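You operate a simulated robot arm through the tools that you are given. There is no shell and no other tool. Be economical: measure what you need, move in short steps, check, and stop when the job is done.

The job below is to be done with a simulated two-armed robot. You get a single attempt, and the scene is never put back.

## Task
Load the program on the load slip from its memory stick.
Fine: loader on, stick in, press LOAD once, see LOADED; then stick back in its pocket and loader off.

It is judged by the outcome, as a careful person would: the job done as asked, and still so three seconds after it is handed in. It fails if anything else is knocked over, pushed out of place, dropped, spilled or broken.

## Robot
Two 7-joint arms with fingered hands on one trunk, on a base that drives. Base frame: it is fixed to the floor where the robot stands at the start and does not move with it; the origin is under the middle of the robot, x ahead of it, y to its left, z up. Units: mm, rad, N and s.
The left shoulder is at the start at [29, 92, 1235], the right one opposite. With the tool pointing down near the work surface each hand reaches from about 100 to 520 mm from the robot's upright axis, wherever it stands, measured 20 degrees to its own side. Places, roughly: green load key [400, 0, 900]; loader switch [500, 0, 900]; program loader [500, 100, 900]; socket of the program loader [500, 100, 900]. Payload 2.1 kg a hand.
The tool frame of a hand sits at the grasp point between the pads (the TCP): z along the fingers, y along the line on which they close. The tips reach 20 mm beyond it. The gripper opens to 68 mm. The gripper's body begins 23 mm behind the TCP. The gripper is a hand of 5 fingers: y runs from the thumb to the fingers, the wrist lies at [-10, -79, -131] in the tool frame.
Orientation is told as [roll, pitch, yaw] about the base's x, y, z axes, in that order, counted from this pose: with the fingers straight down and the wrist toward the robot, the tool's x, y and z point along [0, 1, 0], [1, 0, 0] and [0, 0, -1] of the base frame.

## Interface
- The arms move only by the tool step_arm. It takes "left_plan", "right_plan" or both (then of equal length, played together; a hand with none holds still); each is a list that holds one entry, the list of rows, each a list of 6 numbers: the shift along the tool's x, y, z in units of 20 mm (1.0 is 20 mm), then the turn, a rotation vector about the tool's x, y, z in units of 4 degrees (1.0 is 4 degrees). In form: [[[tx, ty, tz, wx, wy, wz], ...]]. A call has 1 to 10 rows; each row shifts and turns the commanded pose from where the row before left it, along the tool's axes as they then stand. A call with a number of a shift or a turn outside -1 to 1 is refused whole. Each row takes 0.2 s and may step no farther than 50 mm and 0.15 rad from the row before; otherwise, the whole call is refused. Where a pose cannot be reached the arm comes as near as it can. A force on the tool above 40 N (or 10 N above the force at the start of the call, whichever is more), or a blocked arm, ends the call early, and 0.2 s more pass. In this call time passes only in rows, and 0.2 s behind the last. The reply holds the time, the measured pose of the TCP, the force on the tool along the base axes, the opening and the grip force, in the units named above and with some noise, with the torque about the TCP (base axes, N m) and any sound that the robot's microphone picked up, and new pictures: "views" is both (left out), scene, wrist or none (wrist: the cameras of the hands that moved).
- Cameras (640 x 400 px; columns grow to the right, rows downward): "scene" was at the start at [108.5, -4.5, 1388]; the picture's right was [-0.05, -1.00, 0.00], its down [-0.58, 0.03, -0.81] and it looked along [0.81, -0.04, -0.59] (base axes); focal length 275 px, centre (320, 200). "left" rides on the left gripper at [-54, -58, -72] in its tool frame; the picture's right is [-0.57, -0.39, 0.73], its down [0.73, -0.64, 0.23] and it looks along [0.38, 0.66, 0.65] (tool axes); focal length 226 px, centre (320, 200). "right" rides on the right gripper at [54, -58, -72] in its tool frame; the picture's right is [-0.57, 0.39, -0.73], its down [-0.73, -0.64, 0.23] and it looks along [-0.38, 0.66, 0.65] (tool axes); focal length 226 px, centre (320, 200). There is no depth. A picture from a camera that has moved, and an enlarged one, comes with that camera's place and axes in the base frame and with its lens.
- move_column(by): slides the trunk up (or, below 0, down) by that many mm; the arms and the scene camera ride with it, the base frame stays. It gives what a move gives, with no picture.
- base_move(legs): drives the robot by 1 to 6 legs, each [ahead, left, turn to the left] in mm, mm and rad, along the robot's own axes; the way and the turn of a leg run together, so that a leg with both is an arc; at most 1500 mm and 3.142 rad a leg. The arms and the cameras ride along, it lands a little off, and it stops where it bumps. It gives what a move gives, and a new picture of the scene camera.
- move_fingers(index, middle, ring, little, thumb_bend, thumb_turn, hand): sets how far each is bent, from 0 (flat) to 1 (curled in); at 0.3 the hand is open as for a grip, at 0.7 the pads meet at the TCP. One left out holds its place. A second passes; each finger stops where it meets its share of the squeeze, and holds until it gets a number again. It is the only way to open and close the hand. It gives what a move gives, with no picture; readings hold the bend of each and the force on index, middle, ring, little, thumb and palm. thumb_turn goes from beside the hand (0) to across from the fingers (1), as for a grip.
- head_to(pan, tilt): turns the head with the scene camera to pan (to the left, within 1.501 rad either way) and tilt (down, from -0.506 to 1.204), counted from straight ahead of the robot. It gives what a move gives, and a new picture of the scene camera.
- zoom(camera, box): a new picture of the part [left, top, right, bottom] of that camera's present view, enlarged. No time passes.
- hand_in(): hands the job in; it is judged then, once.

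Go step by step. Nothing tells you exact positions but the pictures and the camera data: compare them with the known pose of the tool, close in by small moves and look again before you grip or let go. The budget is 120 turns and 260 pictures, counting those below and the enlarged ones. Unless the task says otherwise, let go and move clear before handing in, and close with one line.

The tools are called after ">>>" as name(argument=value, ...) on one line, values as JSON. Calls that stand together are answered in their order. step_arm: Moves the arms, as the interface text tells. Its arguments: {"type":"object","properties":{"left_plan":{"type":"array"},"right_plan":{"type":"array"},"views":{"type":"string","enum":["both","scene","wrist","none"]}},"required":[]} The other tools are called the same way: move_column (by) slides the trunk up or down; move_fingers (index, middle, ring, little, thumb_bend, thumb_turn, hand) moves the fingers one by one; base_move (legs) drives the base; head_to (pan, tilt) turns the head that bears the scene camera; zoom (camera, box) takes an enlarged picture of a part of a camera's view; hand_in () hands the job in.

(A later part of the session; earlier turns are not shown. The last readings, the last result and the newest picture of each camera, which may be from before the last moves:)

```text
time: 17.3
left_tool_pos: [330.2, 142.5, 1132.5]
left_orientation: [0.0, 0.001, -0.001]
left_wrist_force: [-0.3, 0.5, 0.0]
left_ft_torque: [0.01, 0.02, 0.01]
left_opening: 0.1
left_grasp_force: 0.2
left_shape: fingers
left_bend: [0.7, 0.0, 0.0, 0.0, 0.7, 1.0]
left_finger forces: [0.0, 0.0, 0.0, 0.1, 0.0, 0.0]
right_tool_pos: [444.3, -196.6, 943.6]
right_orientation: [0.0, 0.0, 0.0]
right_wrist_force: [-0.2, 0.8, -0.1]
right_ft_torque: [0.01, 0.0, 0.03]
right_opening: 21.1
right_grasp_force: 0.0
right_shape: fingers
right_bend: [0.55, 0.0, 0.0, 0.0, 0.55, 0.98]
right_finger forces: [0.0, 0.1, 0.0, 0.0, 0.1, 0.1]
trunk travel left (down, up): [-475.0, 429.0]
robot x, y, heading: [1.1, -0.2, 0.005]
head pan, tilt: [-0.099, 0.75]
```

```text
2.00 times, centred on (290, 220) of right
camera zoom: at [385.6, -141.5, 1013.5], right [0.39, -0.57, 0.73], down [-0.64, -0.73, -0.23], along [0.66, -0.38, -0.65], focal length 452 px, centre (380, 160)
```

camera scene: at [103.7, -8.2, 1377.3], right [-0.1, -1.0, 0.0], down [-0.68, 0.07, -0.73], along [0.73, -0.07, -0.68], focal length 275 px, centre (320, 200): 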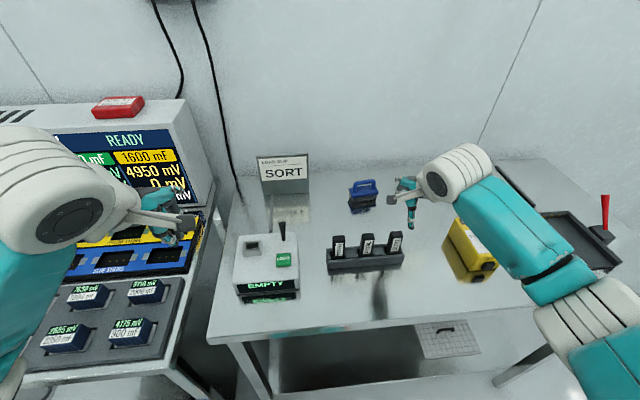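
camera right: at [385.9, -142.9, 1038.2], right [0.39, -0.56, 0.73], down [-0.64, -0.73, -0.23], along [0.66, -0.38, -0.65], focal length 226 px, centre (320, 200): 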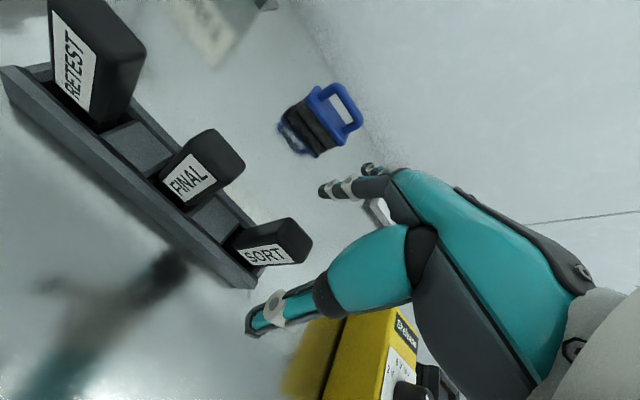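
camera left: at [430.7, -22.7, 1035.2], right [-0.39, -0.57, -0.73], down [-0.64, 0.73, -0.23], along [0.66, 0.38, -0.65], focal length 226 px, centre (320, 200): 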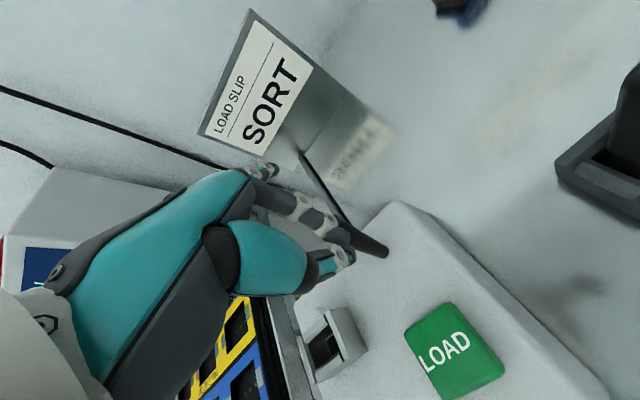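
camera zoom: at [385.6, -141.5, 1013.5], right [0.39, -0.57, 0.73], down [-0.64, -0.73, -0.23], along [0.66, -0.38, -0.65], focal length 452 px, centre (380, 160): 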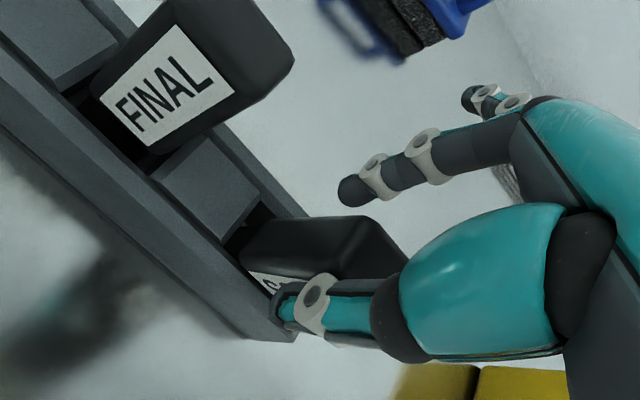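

The stick sits between the thumb and index finger with no contact yet. I'll squeeze.

>>> move_fingers(hand="right", index=0.75, thumb_bend=0.75)

>>> zoom(camera="right", box=[160, 120, 420, 320])

```text
time: 18.3
left_tool_pos: [330.2, 142.7, 1134.2]
left_orientation: [-0.001, 0.0, 0.001]
left_wrist_force: [-0.4, 0.6, -0.4]
left_ft_torque: [0.0, -0.01, -0.02]
left_opening: 0.0
left_grasp_force: 0.1
left_shape: fingers
left_bend: [0.7, 0.0, 0.0, 0.0, 0.7, 1.0]
left_finger forces: [0.0, 0.0, 0.0, 0.0, 0.0, 0.0]
right_tool_pos: [443.7, -197.1, 941.8]
right_orientation: [0.001, 0.001, 0.0]
right_wrist_force: [0.2, -0.1, -0.3]
right_ft_torque: [-0.01, -0.01, -0.01]
right_opening: 8.1
right_grasp_force: 6.6
right_shape: fingers
right_bend: [0.72, 0.0, 0.0, 0.0, 0.64, 0.97]
right_finger forces: [6.8, 0.1, 0.1, 0.0, 7.0, 0.0]
trunk travel left (down, up): [-475.0, 429.0]
robot x, y, heading: [1.8, -2.2, -0.0]
head pan, tilt: [-0.099, 0.75]
```

```text
2.00 times, centred on (290, 220) of right
camera zoom: at [385.6, -141.5, 1013.5], right [0.39, -0.57, 0.73], down [-0.64, -0.73, -0.23], along [0.66, -0.38, -0.65], focal length 452 px, centre (380, 160)
```

zoom: 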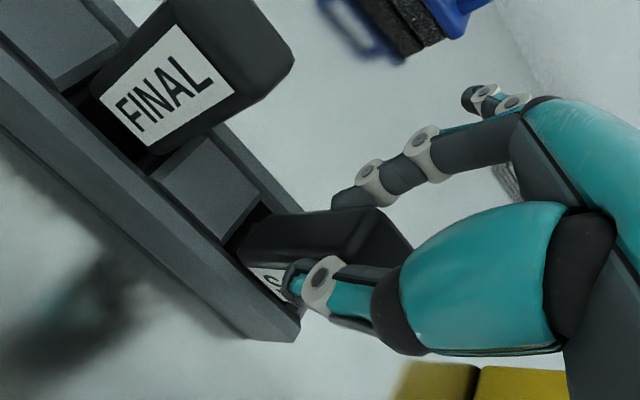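

I have a 7 N grip. I'll lift straight up.

>>> step_arm(right_plan=[[[0, 0, -0.5, 0, 0, 0], [0, 0, -0.5, 0, 0, 0], [0, 0, -0.7, 0, 0, 0], [0, 0, -0.9, 0, 0, 0], [0, 0, -0.9, 0, 0, 0]]], views="both")

>>> zoom(camera="right", box=[160, 120, 420, 320])

>>> zoom(camera="scene", box=[320, 160, 480, 290])

```text
time: 19.5
left_tool_pos: [329.3, 142.2, 1135.0]
left_orientation: [0.001, 0.0, 0.002]
left_wrist_force: [0.3, 0.3, -0.5]
left_ft_torque: [-0.01, 0.01, 0.01]
left_opening: 0.1
left_grasp_force: 0.1
left_shape: fingers
left_bend: [0.7, 0.0, 0.0, 0.0, 0.7, 1.0]
left_finger forces: [0.0, 0.0, 0.0, 0.0, 0.0, 0.0]
right_tool_pos: [444.4, -196.6, 1011.9]
right_orientation: [-0.001, 0.001, 0.004]
right_wrist_force: [0.1, 0.0, 0.1]
right_ft_torque: [0.0, -0.03, 0.0]
right_opening: 8.3
right_grasp_force: 6.8
right_shape: fingers
right_bend: [0.72, 0.0, 0.0, 0.0, 0.64, 0.97]
right_finger forces: [7.0, 0.0, 0.0, 0.1, 7.0, 0.0]
trunk travel left (down, up): [-475.0, 429.0]
robot x, y, heading: [0.7, 1.7, -0.004]
head pan, tilt: [-0.099, 0.75]
camera scene: at [103.6, -8.2, 1377.3], right [-0.1, -1.0, 0.0], down [-0.68, 0.07, -0.73], along [0.73, -0.07, -0.68], focal length 275 px, centre (320, 200)
camera right: at [385.6, -142.1, 1083.5], right [0.39, -0.57, 0.73], down [-0.64, -0.73, -0.23], along [0.66, -0.38, -0.65], focal length 226 px, centre (320, 200)
```

scene: 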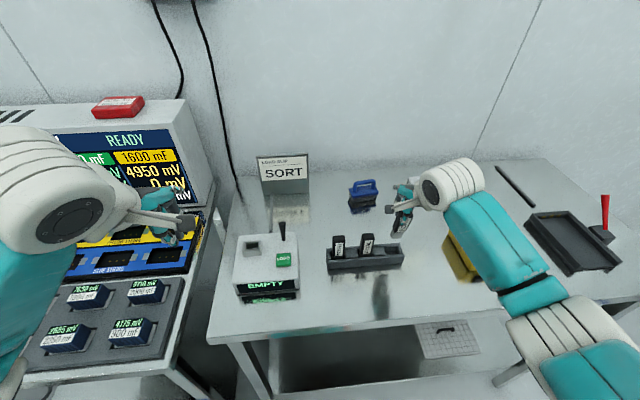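
right: 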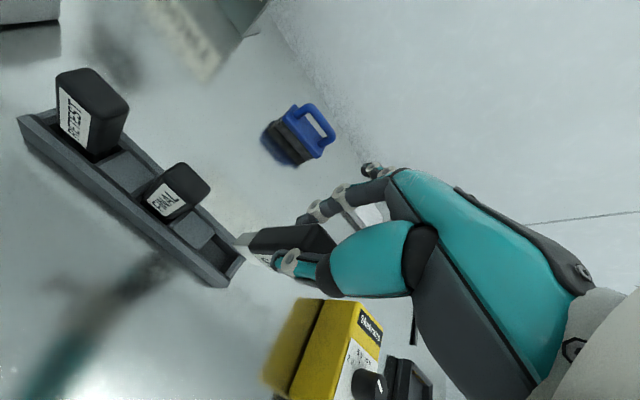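

```text
2.00 times, centred on (290, 220) of right
camera zoom: at [385.6, -142.1, 1083.5], right [0.39, -0.57, 0.73], down [-0.64, -0.73, -0.23], along [0.66, -0.38, -0.65], focal length 452 px, centre (380, 160)
```

zoom: 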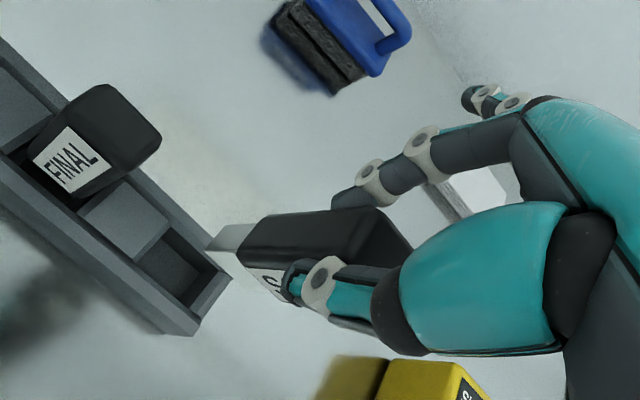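

```text
3.08 times, centred on (400, 225) of scene
camera zoom: at [103.6, -8.2, 1377.3], right [-0.1, -1.0, 0.0], down [-0.68, 0.07, -0.73], along [0.73, -0.07, -0.68], focal length 847 px, centre (74, 123)
```

zoom: 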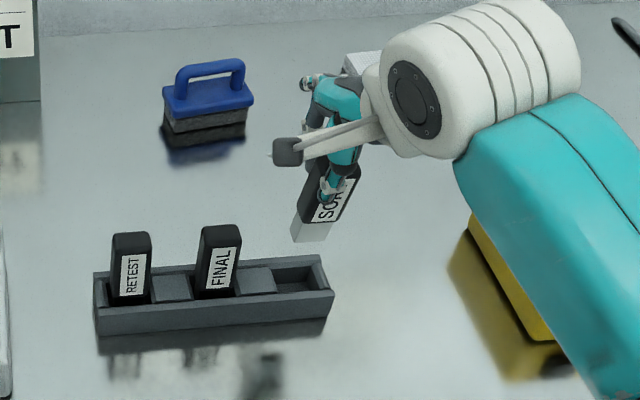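

The stick is out and held upright, with a metal plug at its bottom end about 68 mm below the tool point. I'll raise it clear and drive the base 200 mm left.

>>> step_arm(right_plan=[[[0, -0.2, -1, 0, 0, 0], [0, -0.2, -1, 0, 0, 0], [0, -0.2, -1, 0, 0, 0], [0, -0.2, -1, 0, 0, 0]]], views="none")

>>> base_move(legs=[[0, 200, 0]])

>>> head_to(pan=-0.1, tilt=0.85)

>>> zoom(camera="right", box=[0, 0, 640, 400])

```text
time: 20.5
left_tool_pos: [330.1, 142.7, 1134.6]
left_orientation: [0.0, 0.0, 0.0]
left_wrist_force: [-0.1, 1.0, 0.6]
left_ft_torque: [0.01, -0.01, 0.02]
left_opening: 0.0
left_grasp_force: 0.2
left_shape: fingers
left_bend: [0.7, 0.0, 0.0, 0.0, 0.7, 1.0]
left_finger forces: [0.0, 0.1, 0.1, 0.0, 0.1, 0.1]
right_tool_pos: [429.0, -196.7, 1092.4]
right_orientation: [0.0, -0.001, 0.001]
right_wrist_force: [-0.6, 0.2, 0.2]
right_ft_torque: [0.03, 0.0, -0.02]
right_opening: 8.2
right_grasp_force: 7.0
right_shape: fingers
right_bend: [0.72, 0.0, 0.0, 0.0, 0.64, 0.97]
right_finger forces: [7.1, 0.0, 0.1, 0.1, 7.0, 0.0]
trunk travel left (down, up): [-475.0, 429.0]
robot x, y, heading: [-3.0, 1.2, 0.001]
head pan, tilt: [-0.099, 0.75]
```

```text
time: 22.1
left_tool_pos: [330.7, 341.4, 1133.6]
left_orientation: [0.001, -0.001, 0.0]
left_wrist_force: [-0.2, 0.5, -0.2]
left_ft_torque: [-0.03, -0.03, -0.01]
left_opening: 0.0
left_grasp_force: 0.0
left_shape: fingers
left_bend: [0.7, 0.0, 0.0, 0.0, 0.7, 1.0]
left_finger forces: [0.0, 0.0, 0.0, 0.0, 0.1, 0.1]
right_tool_pos: [429.0, 1.6, 1092.1]
right_orientation: [-0.001, 0.0, 0.0]
right_wrist_force: [0.5, 0.2, -0.4]
right_ft_torque: [0.01, -0.02, 0.01]
right_opening: 8.3
right_grasp_force: 7.8
right_shape: fingers
right_bend: [0.72, 0.0, 0.0, 0.0, 0.64, 0.97]
right_finger forces: [7.0, 0.0, 0.0, 0.0, 7.0, 0.0]
trunk travel left (down, up): [-475.0, 429.0]
robot x, y, heading: [-3.2, 197.8, 0.004]
head pan, tilt: [-0.099, 0.75]
camera scene: at [103.6, 190.7, 1377.3], right [-0.1, -0.99, 0.0], down [-0.68, 0.07, -0.73], along [0.73, -0.07, -0.68], focal length 275 px, centre (320, 200)
```

scene: 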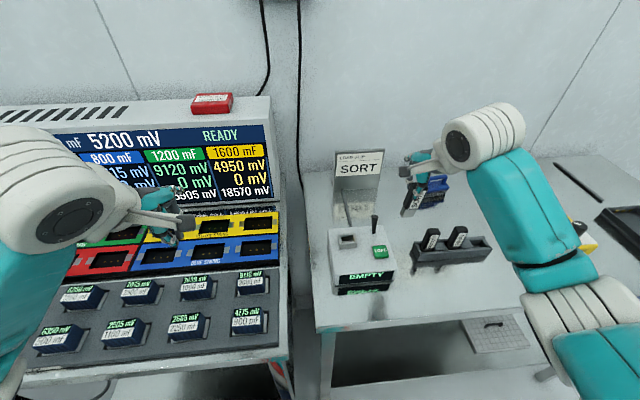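

```text
time: 22.8
left_tool_pos: [329.1, 341.3, 1133.7]
left_orientation: [0.0, 0.001, -0.001]
left_wrist_force: [-0.6, -1.0, 0.4]
left_ft_torque: [-0.04, 0.04, -0.03]
left_opening: 0.0
left_grasp_force: 0.0
left_shape: fingers
left_bend: [0.7, 0.0, 0.0, 0.0, 0.7, 1.0]
left_finger forces: [0.0, 0.1, 0.0, 0.0, 0.0, 0.0]
right_tool_pos: [429.5, 1.2, 1093.1]
right_orientation: [0.001, 0.0, -0.001]
right_wrist_force: [-0.5, 0.2, -0.9]
right_ft_torque: [-0.03, -0.02, 0.01]
right_opening: 7.9
right_grasp_force: 6.7
right_shape: fingers
right_bend: [0.72, 0.0, 0.0, 0.0, 0.64, 0.97]
right_finger forces: [6.9, 0.0, 0.1, 0.0, 6.9, 0.0]
trunk travel left (down, up): [-475.0, 429.0]
robot x, y, heading: [-4.2, 198.7, 0.002]
head pan, tilt: [-0.099, 0.85]
camera scene: at [99.0, 190.7, 1369.3], right [-0.1, -0.99, 0.0], down [-0.75, 0.07, -0.66], along [0.66, -0.07, -0.75], focal length 275 px, centre (320, 200)
```

scene: 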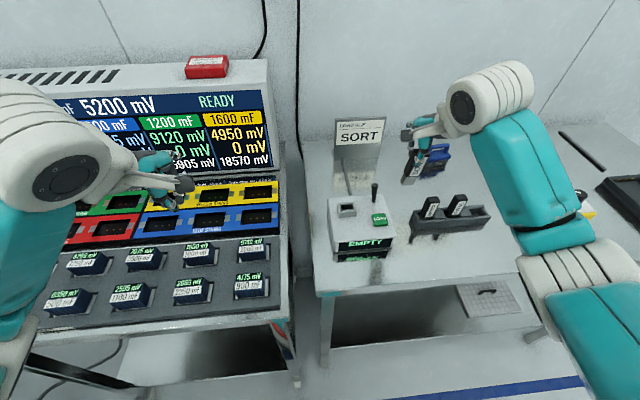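

```text
1.00 times, centred on (320, 200) of right (not enlarged: the box is as wide or as high as the picture)
camera zoom: at [369.9, 56.4, 1163.7], right [0.39, -0.57, 0.73], down [-0.64, -0.73, -0.23], along [0.66, -0.38, -0.65], focal length 226 px, centre (320, 200)
```

zoom: 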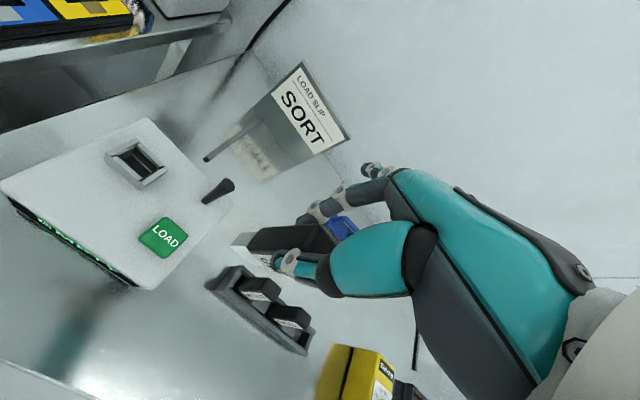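

The hand is clear. I'll zoom in on the socket from both cameras to locate it accurately.

>>> zoom(camera="scene", box=[320, 185, 400, 250])

>>> zoom(camera="right", box=[80, 120, 260, 290])

>>> zoom(camera="right", box=[200, 180, 360, 300])

>>> zoom(camera="scene", box=[390, 100, 470, 200])

```text
6.15 times, centred on (360, 218) of scene
camera zoom: at [99.0, 190.7, 1369.3], right [-0.1, -0.99, 0.0], down [-0.75, 0.07, -0.66], along [0.66, -0.07, -0.75], focal length 1694 px, centre (74, 92)
```

zoom: 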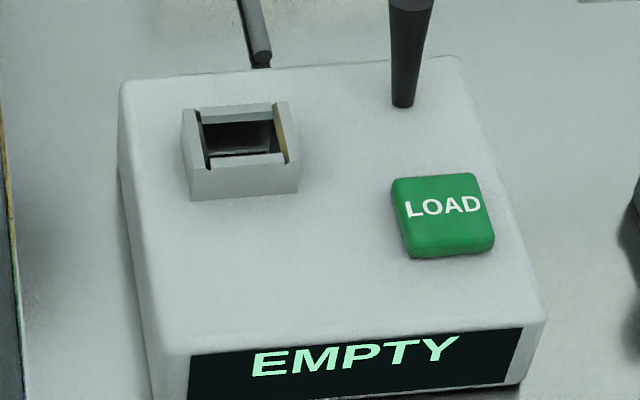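

```text
2.35 times, centred on (170, 205) of right
camera zoom: at [369.9, 56.4, 1163.7], right [0.39, -0.57, 0.73], down [-0.64, -0.73, -0.23], along [0.66, -0.38, -0.65], focal length 532 px, centre (673, 188)
```

zoom: 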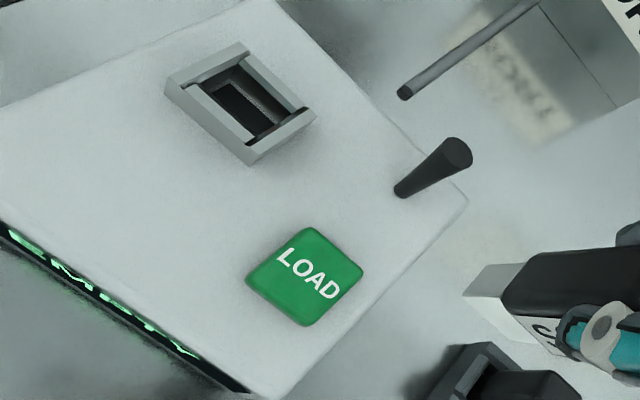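

```text
3.33 times, centred on (280, 240) of right
camera zoom: at [369.9, 56.4, 1163.7], right [0.39, -0.57, 0.73], down [-0.64, -0.73, -0.23], along [0.66, -0.38, -0.65], focal length 754 px, centre (453, 67)
```

zoom: 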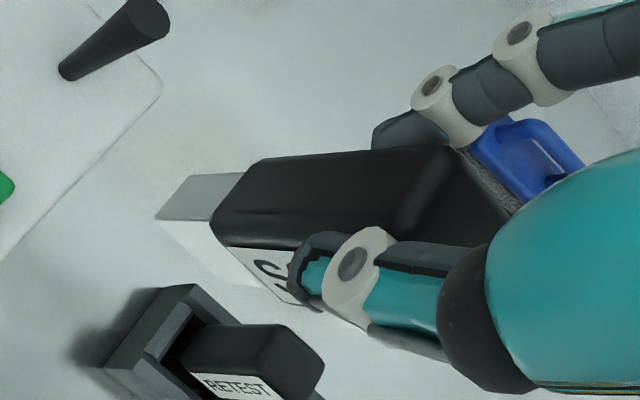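

```text
4.00 times, centred on (430, 150) of scene
camera zoom: at [99.0, 190.7, 1369.3], right [-0.1, -0.99, 0.0], down [-0.75, 0.07, -0.66], along [0.66, -0.07, -0.75], focal length 1101 px, centre (-120, 400)
```

zoom: 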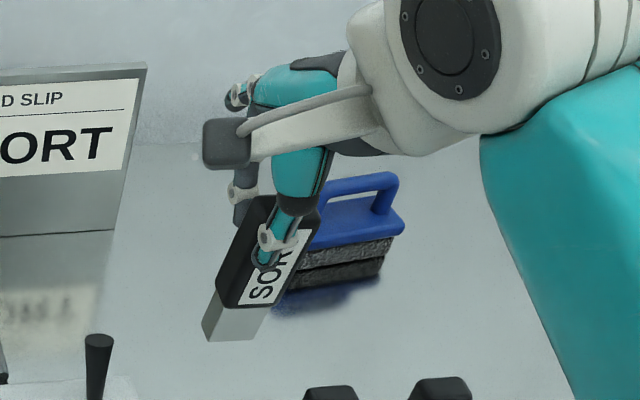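

The socket opening comes out at about (463,97,921), and the plug bottom is about 74 mm below the tool point. I'll bring the plug to 25 mm above the socket.

>>> step_arm(right_plan=[[[0.8, 0.27, 0.4, 0, 0, 0], [0.8, 0.27, 0.4, 0, 0, 0], [0.8, 0.27, 0.6, 0, 0, 0], [0.8, 0.27, 0.7, 0, 0, 0], [0.8, 0.27, 0.75, 0, 0, 0], [0.79, 0.27, 0.75, 0, 0, 0]]], views="both")

>>> zoom(camera="scene", box=[320, 150, 410, 250])

>>> zoom(camera="right", box=[160, 160, 340, 300])

```text
time: 24.2
left_tool_pos: [329.8, 341.5, 1134.0]
left_orientation: [-0.001, 0.0, 0.001]
left_wrist_force: [0.2, 0.2, 0.4]
left_ft_torque: [-0.02, 0.0, -0.01]
left_opening: 0.0
left_grasp_force: 0.0
left_shape: fingers
left_bend: [0.7, 0.0, 0.0, 0.0, 0.7, 1.0]
left_finger forces: [0.1, 0.0, 0.0, 0.1, 0.0, 0.0]
right_tool_pos: [461.7, 97.3, 1020.7]
right_orientation: [0.0, 0.001, -0.001]
right_wrist_force: [0.3, -0.3, -0.8]
right_ft_torque: [-0.02, 0.0, 0.02]
right_opening: 8.1
right_grasp_force: 6.9
right_shape: fingers
right_bend: [0.72, 0.0, 0.0, 0.0, 0.64, 0.97]
right_finger forces: [6.9, 0.0, 0.1, 0.0, 7.0, 0.0]
trunk travel left (down, up): [-475.0, 429.0]
robot x, y, heading: [1.2, 198.0, 0.004]
head pan, tilt: [-0.099, 0.85]
camera scene: at [99.0, 190.9, 1369.3], right [-0.1, -0.99, 0.0], down [-0.75, 0.07, -0.66], along [0.66, -0.07, -0.75], focal length 275 px, centre (320, 200)
camera right: at [402.2, 152.6, 1091.7], right [0.39, -0.57, 0.73], down [-0.64, -0.73, -0.23], along [0.66, -0.38, -0.65], focal length 226 px, centre (320, 200)
```

scene: 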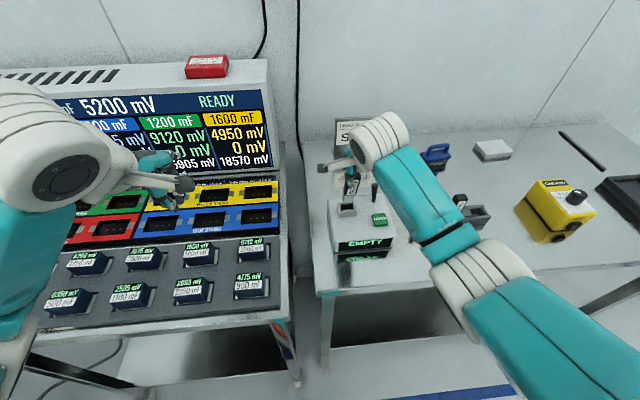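
right: 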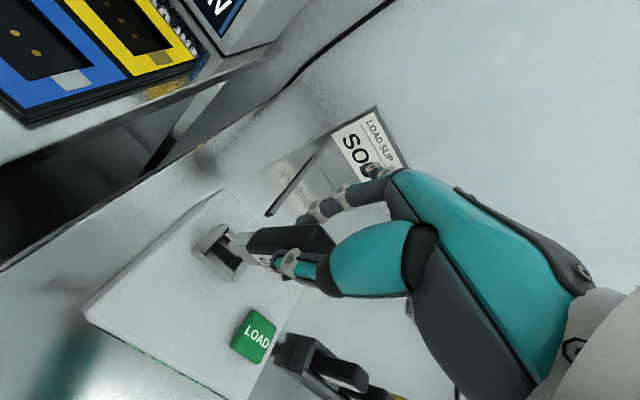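

```text
4.00 times, centred on (365, 200) of scene
camera zoom: at [99.0, 190.9, 1369.3], right [-0.1, -0.99, 0.0], down [-0.75, 0.07, -0.66], along [0.66, -0.07, -0.75], focal length 1101 px, centre (140, 200)
```

zoom: 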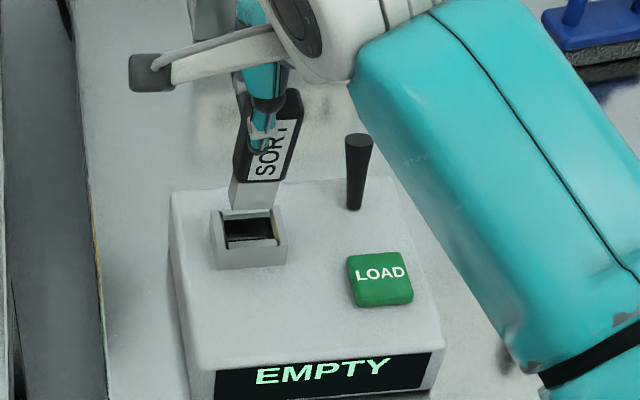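

```text
2.86 times, centred on (250, 230) of right
camera zoom: at [402.2, 152.6, 1091.7], right [0.39, -0.57, 0.73], down [-0.64, -0.73, -0.23], along [0.66, -0.38, -0.65], focal length 646 px, centre (520, 114)
```

zoom: 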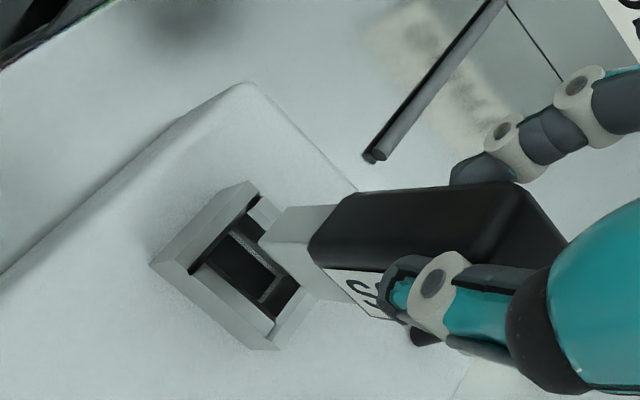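

>>> zoom(camera="scene", box=[335, 180, 365, 222])

>>> zoom(camera="right", box=[190, 195, 270, 265])

```text
9.52 times, centred on (350, 201) of scene
camera zoom: at [99.0, 190.9, 1369.3], right [-0.1, -0.99, 0.0], down [-0.75, 0.07, -0.66], along [0.66, -0.07, -0.75], focal length 2622 px, centre (34, 190)
```

zoom: 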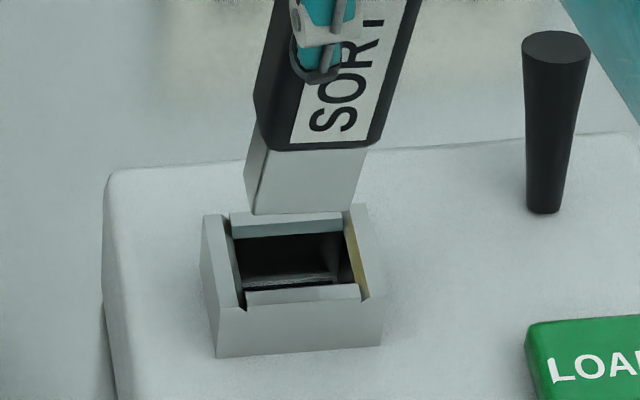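

```text
5.71 times, centred on (230, 230) of right
camera zoom: at [402.2, 152.6, 1091.7], right [0.39, -0.57, 0.73], down [-0.64, -0.73, -0.23], along [0.66, -0.38, -0.65], focal length 1292 px, centre (834, 29)
```

zoom: 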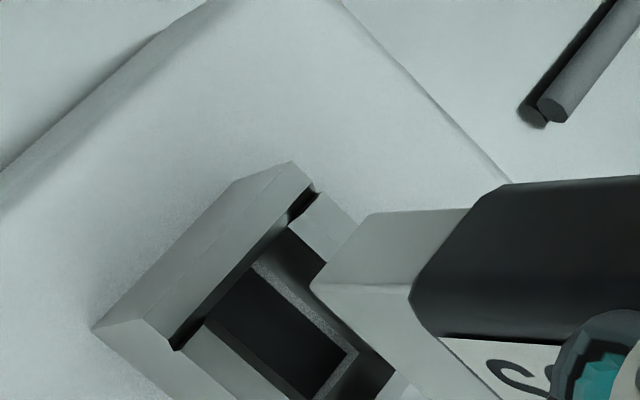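

The plug centre is at about (462,98), and the slot centre at about (466,95.5). I'll correct by +4 and -2.5 mm and come down to just above the collar.

>>> step_arm(right_plan=[[[-0.125, 0.2, 0.4, 0, 0, 0], [0, 0, 0.5, 0, 0, 0]]], views="none")

>>> zoom(camera="scene", box=[335, 180, 365, 222])

>>> zoom(camera="right", box=[190, 195, 270, 265])

```text
time: 24.8
left_tool_pos: [330.4, 341.4, 1133.0]
left_orientation: [0.001, -0.001, 0.0]
left_wrist_force: [-0.3, 0.4, 0.0]
left_ft_torque: [-0.01, 0.04, -0.03]
left_opening: 0.0
left_grasp_force: 0.1
left_shape: fingers
left_bend: [0.7, 0.0, 0.0, 0.0, 0.7, 1.0]
left_finger forces: [0.1, 0.1, 0.0, 0.0, 0.1, 0.0]
right_tool_pos: [465.3, 95.0, 1003.5]
right_orientation: [0.0, 0.0, 0.001]
right_wrist_force: [-0.8, 0.6, -0.4]
right_ft_torque: [0.02, 0.02, -0.01]
right_opening: 7.7
right_grasp_force: 6.9
right_shape: fingers
right_bend: [0.72, 0.0, 0.0, 0.0, 0.64, 0.97]
right_finger forces: [6.9, 0.2, 0.0, 0.0, 7.0, 0.0]
trunk travel left (down, up): [-475.0, 429.0]
robot x, y, heading: [-0.2, 200.0, -0.001]
head pan, tilt: [-0.099, 0.85]
```

```text
9.52 times, centred on (350, 201) of scene
camera zoom: at [99.0, 190.8, 1369.3], right [-0.1, -0.99, 0.0], down [-0.75, 0.07, -0.66], along [0.66, -0.07, -0.75], focal length 2622 px, centre (34, 190)
```

zoom: 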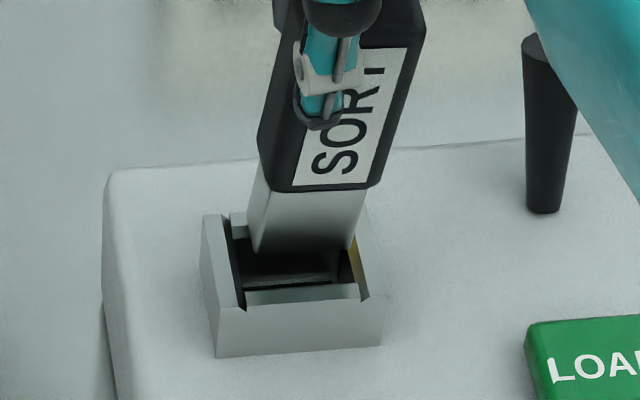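

```text
5.71 times, centred on (230, 230) of right
camera zoom: at [406.2, 149.9, 1074.0], right [0.39, -0.57, 0.73], down [-0.64, -0.73, -0.23], along [0.66, -0.38, -0.65], focal length 1292 px, centre (834, 29)
```

zoom: 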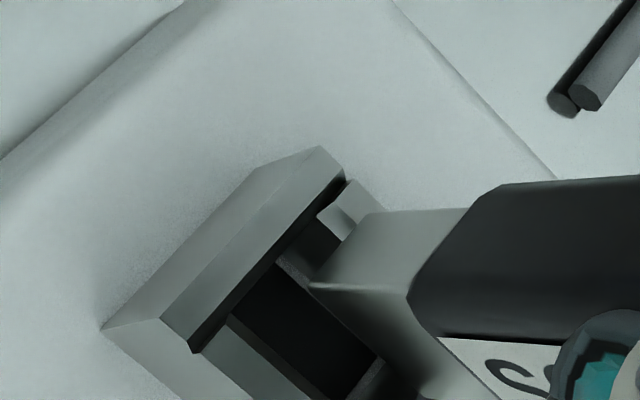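

The plug is lined up, with perhaps 1 mm more needed forward. I'll lower it gently into the slot.

>>> step_arm(right_plan=[[[0, 0.06, 0.3, 0, 0, 0], [0, 0, 0.3, 0, 0, 0], [0, 0, 0.2, 0, 0, 0]]], views="none")

>>> zoom(camera="scene", box=[335, 180, 365, 222])

>>> zoom(camera="right", box=[190, 195, 270, 265])

```text
time: 25.6
left_tool_pos: [329.8, 342.0, 1133.9]
left_orientation: [-0.001, 0.001, -0.001]
left_wrist_force: [1.3, -0.1, -0.9]
left_ft_torque: [-0.01, -0.01, 0.01]
left_opening: 0.3
left_grasp_force: 0.1
left_shape: fingers
left_bend: [0.7, 0.0, 0.0, 0.0, 0.7, 1.0]
left_finger forces: [0.0, 0.0, 0.0, 0.0, 0.0, 0.1]
right_tool_pos: [466.1, 95.1, 986.4]
right_orientation: [-0.001, -0.002, -0.001]
right_wrist_force: [-0.2, 1.9, 8.7]
right_ft_torque: [0.08, -0.05, 0.0]
right_opening: 4.1
right_grasp_force: 6.3
right_shape: fingers
right_bend: [0.74, 0.0, 0.0, 0.0, 0.66, 0.96]
right_finger forces: [7.1, 0.0, 0.1, 0.1, 6.2, 0.0]
trunk travel left (down, up): [-475.0, 429.0]
robot x, y, heading: [-0.4, 197.2, 0.0]
head pan, tilt: [-0.099, 0.85]
```

```text
9.52 times, centred on (350, 201) of scene
camera zoom: at [98.1, 191.2, 1369.4], right [-0.1, -0.99, 0.0], down [-0.75, 0.07, -0.66], along [0.66, -0.07, -0.75], focal length 2622 px, centre (34, 190)
```

zoom: 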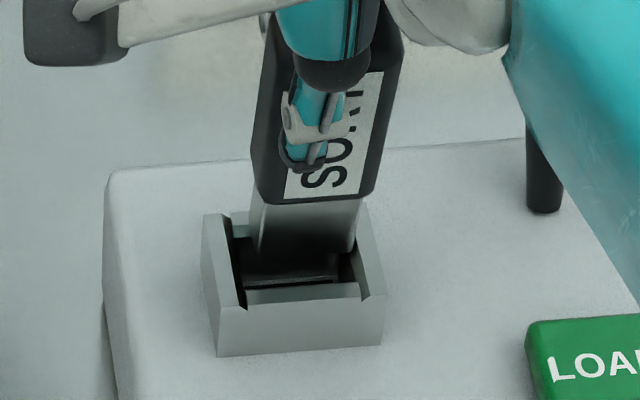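

```text
5.71 times, centred on (230, 230) of right
camera zoom: at [406.7, 150.0, 1058.0], right [0.39, -0.57, 0.73], down [-0.64, -0.73, -0.23], along [0.66, -0.38, -0.65], focal length 1292 px, centre (834, 29)
```

zoom: 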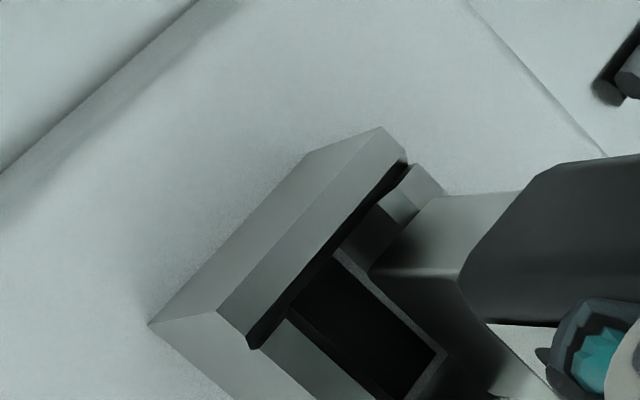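

The plug landed on the back lip of the socket and the stick slid up a little in the grip, so it needs to go toward the robot. I'll lift slightly and measure the stick again.

>>> step_arm(right_plan=[[[0, 0, -0.4, 0, 0, 0], [0, -0.2, -0.5, 0, 0, 0]]], views="none")

>>> zoom(camera="scene", box=[335, 170, 365, 222])

>>> zoom(camera="right", box=[190, 180, 310, 270])

```text
time: 26.2
left_tool_pos: [329.2, 341.5, 1133.6]
left_orientation: [0.002, 0.001, 0.002]
left_wrist_force: [-0.4, 0.0, -0.1]
left_ft_torque: [-0.04, -0.02, -0.03]
left_opening: 0.0
left_grasp_force: 0.1
left_shape: fingers
left_bend: [0.7, 0.0, 0.0, 0.0, 0.7, 1.0]
left_finger forces: [0.0, 0.0, 0.1, 0.1, 0.0, 0.0]
right_tool_pos: [462.1, 94.2, 1004.7]
right_orientation: [-0.001, 0.001, 0.001]
right_wrist_force: [0.0, 0.4, -0.5]
right_ft_torque: [0.0, 0.0, -0.02]
right_opening: 3.9
right_grasp_force: 5.9
right_shape: fingers
right_bend: [0.73, 0.0, 0.0, 0.0, 0.66, 0.97]
right_finger forces: [5.6, 0.1, 0.1, 0.0, 5.5, 0.0]
trunk travel left (down, up): [-475.0, 429.0]
robot x, y, heading: [-4.0, 194.1, -0.002]
head pan, tilt: [-0.099, 0.85]
```

```text
7.69 times, centred on (350, 196) of scene
camera zoom: at [99.0, 190.7, 1369.3], right [-0.1, -0.99, 0.0], down [-0.75, 0.07, -0.66], along [0.66, -0.07, -0.75], focal length 2118 px, centre (89, 231)
```

zoom: 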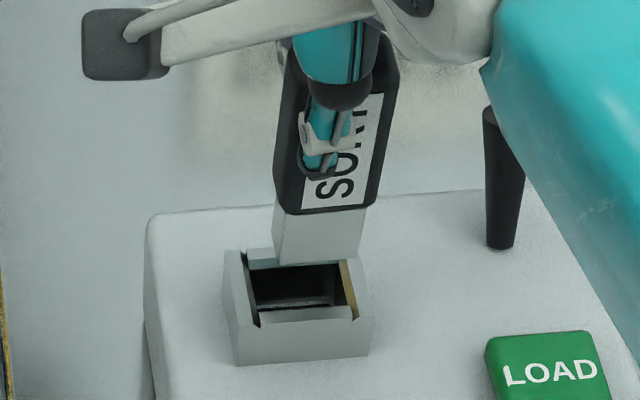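

```text
4.44 times, centred on (250, 225) of right
camera zoom: at [403.2, 149.6, 1075.6], right [0.39, -0.57, 0.73], down [-0.64, -0.73, -0.23], along [0.66, -0.38, -0.65], focal length 1005 px, centre (631, 89)
```

zoom: 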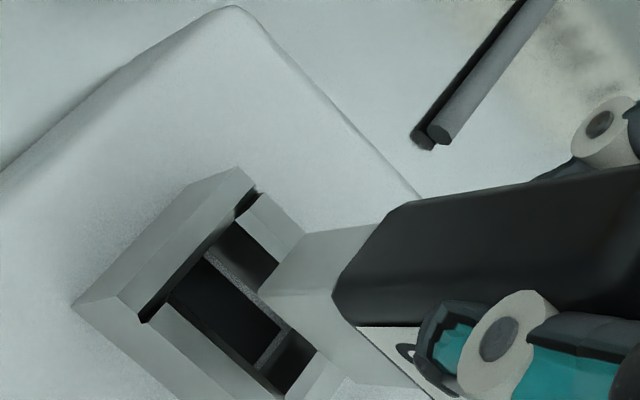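

Remeasured, the plug is centred at (462,94), the socket at (462,96.5), and the collar top is at z of about 925. I'll shift +2 mm in y and go down.

>>> step_arm(right_plan=[[[0.12, 0, 0.3, 0, 0, 0], [0, 0, 0.35, 0, 0, 0]]], views="none")

>>> zoom(camera="scene", box=[335, 180, 365, 222])

>>> zoom(camera="right", box=[190, 195, 270, 265])

```text
time: 26.8
left_tool_pos: [330.0, 341.7, 1134.8]
left_orientation: [0.001, 0.0, 0.001]
left_wrist_force: [0.0, -0.4, 1.2]
left_ft_torque: [-0.01, -0.02, -0.01]
left_opening: 0.2
left_grasp_force: 0.0
left_shape: fingers
left_bend: [0.7, 0.0, 0.0, 0.0, 0.7, 1.0]
left_finger forces: [0.0, 0.0, 0.2, 0.0, 0.0, 0.0]
right_tool_pos: [462.7, 97.2, 991.1]
right_orientation: [0.001, -0.001, -0.001]
right_wrist_force: [1.4, -0.3, 0.5]
right_ft_torque: [0.02, -0.04, 0.01]
right_opening: 3.8
right_grasp_force: 5.0
right_shape: fingers
right_bend: [0.73, 0.0, 0.0, 0.0, 0.66, 0.97]
right_finger forces: [5.5, 0.1, 0.0, 0.0, 5.6, 0.1]
trunk travel left (down, up): [-475.0, 429.0]
robot x, y, heading: [-0.7, 203.4, -0.007]
head pan, tilt: [-0.099, 0.85]
```

```text
9.52 times, centred on (350, 201) of scene
camera zoom: at [99.0, 190.8, 1369.3], right [-0.1, -0.99, 0.0], down [-0.75, 0.07, -0.66], along [0.66, -0.07, -0.75], focal length 2622 px, centre (34, 190)
```

zoom: 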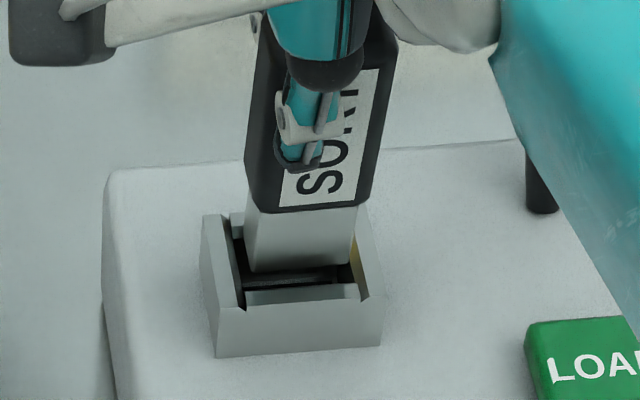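

```text
5.71 times, centred on (230, 230) of right
camera zoom: at [403.1, 152.3, 1062.3], right [0.39, -0.57, 0.73], down [-0.64, -0.73, -0.23], along [0.66, -0.38, -0.65], focal length 1292 px, centre (834, 29)
```

zoom: 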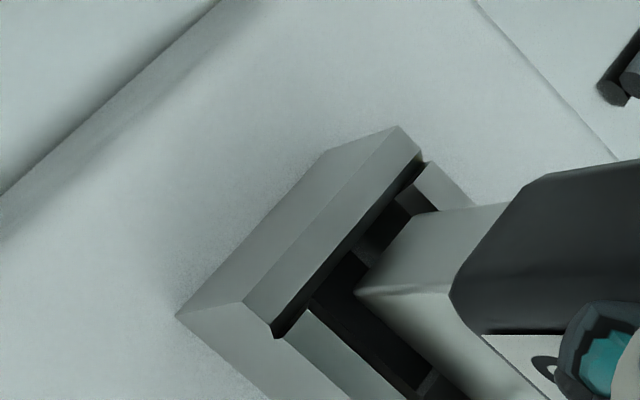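

The plug sits inside the opening with gaps all round. I'll lower it further.

>>> step_arm(right_plan=[[[0, 0, 0.2, 0, 0, 0], [0, 0, 0.2, 0, 0, 0], [0, 0, 0.15, 0, 0, 0]]], views="none")

>>> zoom(camera="scene", box=[330, 170, 390, 260])

>>> zoom(camera="right", box=[190, 195, 270, 265])

```text
time: 27.6
left_tool_pos: [329.6, 341.7, 1133.1]
left_orientation: [0.001, 0.0, 0.0]
left_wrist_force: [0.0, -0.4, -0.3]
left_ft_torque: [0.01, 0.03, 0.0]
left_opening: 0.0
left_grasp_force: 0.0
left_shape: fingers
left_bend: [0.7, 0.0, 0.0, 0.0, 0.7, 1.0]
left_finger forces: [0.0, 0.0, 0.1, 0.0, 0.1, 0.0]
right_tool_pos: [461.9, 96.8, 980.4]
right_orientation: [0.0, -0.001, 0.001]
right_wrist_force: [-0.4, 0.0, -0.5]
right_ft_torque: [0.0, 0.01, 0.0]
right_opening: 3.8
right_grasp_force: 5.5
right_shape: fingers
right_bend: [0.73, 0.0, 0.0, 0.0, 0.66, 0.97]
right_finger forces: [5.6, 0.0, 0.0, 0.0, 5.5, 0.0]
trunk travel left (down, up): [-475.0, 429.0]
robot x, y, heading: [2.4, 200.0, -0.0]
head pan, tilt: [-0.099, 0.85]
```

```text
4.44 times, centred on (360, 215) of scene
camera zoom: at [99.0, 190.8, 1369.3], right [-0.1, -0.99, 0.0], down [-0.75, 0.07, -0.66], along [0.66, -0.07, -0.75], focal length 1224 px, centre (142, 133)
```

zoom: 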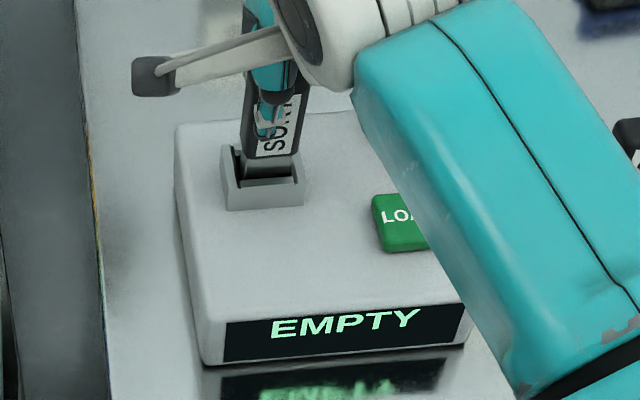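

```text
5.71 times, centred on (230, 230) of right
camera zoom: at [403.1, 152.0, 1051.4], right [0.39, -0.57, 0.73], down [-0.64, -0.73, -0.23], along [0.66, -0.38, -0.65], focal length 1292 px, centre (834, 29)
```

zoom: 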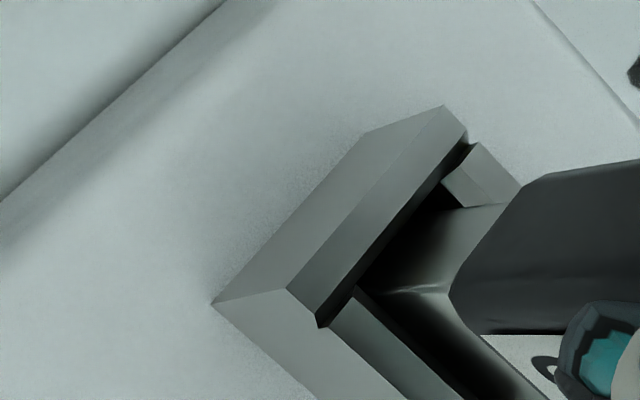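

The plug is in the slot with no force so far. I'll keep going until it seats.

>>> step_arm(right_plan=[[[0, 0, 0.15, 0, 0, 0], [0, 0, 0.15, 0, 0, 0], [0, 0, 0.15, 0, 0, 0]]], views="none")

>>> zoom(camera="scene", box=[330, 170, 390, 260])

>>> zoom(camera="right", box=[190, 195, 270, 265])

```text
time: 28.4
left_tool_pos: [329.4, 341.3, 1134.1]
left_orientation: [0.001, 0.001, 0.0]
left_wrist_force: [0.6, -0.2, 0.3]
left_ft_torque: [0.01, 0.03, 0.02]
left_opening: 0.0
left_grasp_force: 0.1
left_shape: fingers
left_bend: [0.7, 0.0, 0.0, 0.0, 0.7, 1.0]
left_finger forces: [0.0, 0.0, 0.0, 0.0, 0.1, 0.0]
right_tool_pos: [461.4, 97.0, 971.9]
right_orientation: [0.001, 0.0, 0.0]
right_wrist_force: [-0.4, -0.6, 0.0]
right_ft_torque: [0.02, 0.05, -0.02]
right_opening: 3.7
right_grasp_force: 6.1
right_shape: fingers
right_bend: [0.73, 0.0, 0.0, 0.0, 0.66, 0.97]
right_finger forces: [5.8, 0.0, 0.0, 0.0, 5.5, 0.1]
trunk travel left (down, up): [-475.0, 429.0]
robot x, y, heading: [1.5, 198.4, 0.003]
head pan, tilt: [-0.099, 0.85]
```

```text
4.44 times, centred on (360, 215) of scene
camera zoom: at [98.8, 190.8, 1369.3], right [-0.1, -0.99, 0.0], down [-0.75, 0.07, -0.66], along [0.66, -0.07, -0.75], focal length 1224 px, centre (142, 133)
```

zoom: 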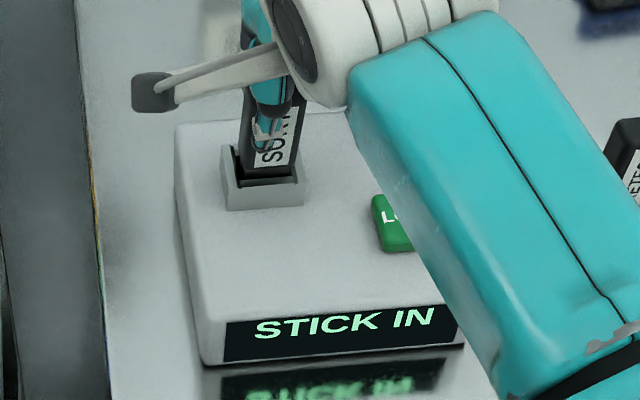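

```text
5.71 times, centred on (230, 230) of right
camera zoom: at [403.5, 152.2, 1042.8], right [0.39, -0.57, 0.73], down [-0.64, -0.73, -0.23], along [0.66, -0.38, -0.65], focal length 1292 px, centre (834, 29)
```

zoom: 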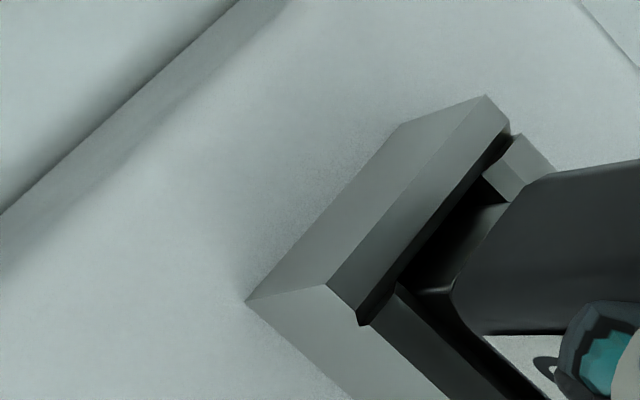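

The display shows STICK IN. I'll ease it down a touch more to seat it.

>>> step_arm(right_plan=[[[0, 0, 0.12, 0, 0, 0], [0, 0, 0.12, 0, 0, 0]]], views="none")

```text
time: 29.0
left_tool_pos: [329.8, 341.4, 1134.7]
left_orientation: [0.001, 0.0, 0.0]
left_wrist_force: [0.7, 0.1, -0.6]
left_ft_torque: [0.01, 0.0, -0.01]
left_opening: 0.0
left_grasp_force: 0.1
left_shape: fingers
left_bend: [0.7, 0.0, 0.0, 0.0, 0.7, 1.0]
left_finger forces: [0.0, 0.0, 0.0, 0.0, 0.0, 0.1]
right_tool_pos: [462.9, 97.7, 967.1]
right_orientation: [-0.001, -0.002, 0.001]
right_wrist_force: [0.6, 0.8, 9.9]
right_ft_torque: [0.07, -0.06, -0.01]
right_opening: 3.7
right_grasp_force: 6.8
right_shape: fingers
right_bend: [0.74, 0.0, 0.0, 0.0, 0.66, 0.97]
right_finger forces: [8.1, 0.1, 0.0, 0.0, 6.3, 0.0]
trunk travel left (down, up): [-475.0, 429.0]
robot x, y, heading: [-2.2, 200.1, 0.0]
head pan, tilt: [-0.099, 0.85]
```

It is seated. I'll let go and go straight up.

>>> move_fingers(hand="right", index=0.4, thumb_bend=0.4)

>>> step_arm(right_plan=[[[0, 0, -0.5, 0, 0, 0], [0, 0, -1, 0, 0, 0], [0, 0, -1, 0, 0, 0], [0, 0, -1, 0, 0, 0], [0, 0, -1, 0, 0, 0]]], views="both")

>>> zoom(camera="scene", box=[320, 150, 410, 260])

```text
time: 30.0
left_tool_pos: [330.0, 340.7, 1133.9]
left_orientation: [0.002, 0.002, 0.001]
left_wrist_force: [-0.3, 0.2, 0.3]
left_ft_torque: [-0.02, 0.02, 0.03]
left_opening: 0.0
left_grasp_force: 0.1
left_shape: fingers
left_bend: [0.7, 0.0, 0.0, 0.0, 0.7, 1.0]
left_finger forces: [0.0, 0.0, 0.0, 0.0, 0.1, 0.0]
right_tool_pos: [464.1, 97.0, 966.9]
right_orientation: [0.0, -0.001, -0.001]
right_wrist_force: [0.9, 0.5, 1.0]
right_ft_torque: [0.01, -0.03, -0.02]
right_opening: 45.7
right_grasp_force: 0.1
right_shape: fingers
right_bend: [0.4, 0.0, 0.0, 0.0, 0.4, 0.98]
right_finger forces: [0.0, 0.1, 0.1, 0.1, 0.0, 0.0]
trunk travel left (down, up): [-475.0, 429.0]
robot x, y, heading: [-1.7, 198.1, -0.001]
head pan, tilt: [-0.099, 0.85]
```

```text
time: 31.2
left_tool_pos: [329.3, 341.9, 1132.9]
left_orientation: [0.0, 0.0, -0.001]
left_wrist_force: [-0.7, 0.2, -0.3]
left_ft_torque: [-0.01, 0.0, 0.01]
left_opening: 0.0
left_grasp_force: 0.0
left_shape: fingers
left_bend: [0.7, 0.0, 0.0, 0.0, 0.7, 1.0]
left_finger forces: [0.0, 0.0, 0.1, 0.0, 0.1, 0.1]
right_tool_pos: [463.2, 97.9, 1057.6]
right_orientation: [0.001, 0.0, 0.003]
right_wrist_force: [-0.2, -0.2, -0.1]
right_ft_torque: [0.02, -0.01, 0.01]
right_opening: 45.5
right_grasp_force: 0.1
right_shape: fingers
right_bend: [0.4, 0.0, 0.0, 0.0, 0.4, 0.98]
right_finger forces: [0.1, 0.0, 0.2, 0.0, 0.1, 0.1]
trunk travel left (down, up): [-475.0, 429.0]
robot x, y, heading: [-0.1, 201.6, -0.001]
head pan, tilt: [-0.099, 0.85]
camera scene: at [99.0, 190.8, 1369.3], right [-0.1, -0.99, 0.0], down [-0.75, 0.07, -0.66], along [0.66, -0.07, -0.75], focal length 275 px, centre (320, 200)
camera right: at [403.0, 152.4, 1128.0], right [0.39, -0.57, 0.73], down [-0.64, -0.73, -0.23], along [0.66, -0.38, -0.65], focal length 226 px, centre (320, 200)
```

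scene: 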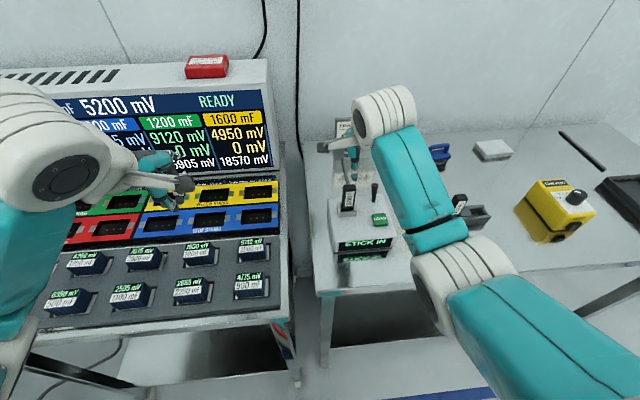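
right: 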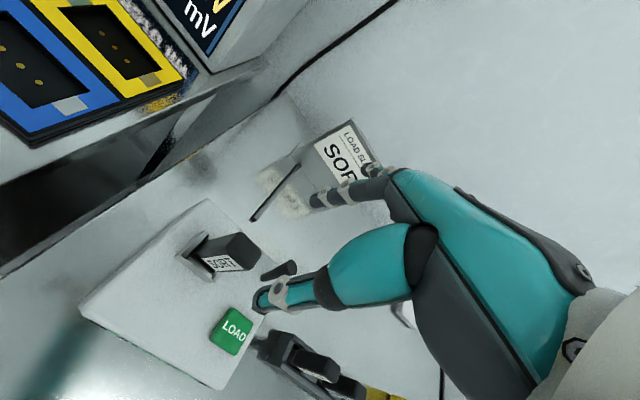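

```text
3.64 times, centred on (365, 205) of scene
camera zoom: at [99.0, 190.8, 1369.3], right [-0.1, -0.99, 0.0], down [-0.75, 0.07, -0.66], along [0.66, -0.07, -0.75], focal length 1001 px, centre (156, 182)
```

zoom: 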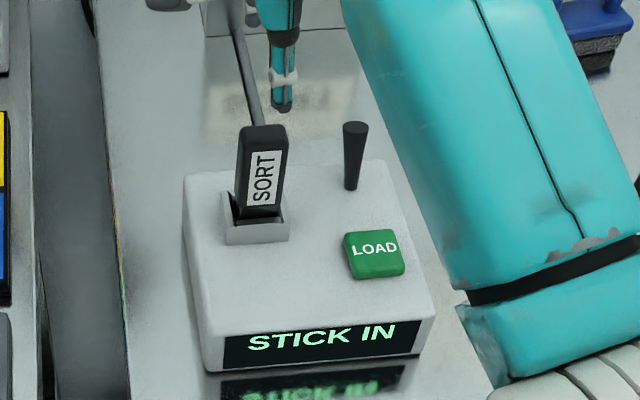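

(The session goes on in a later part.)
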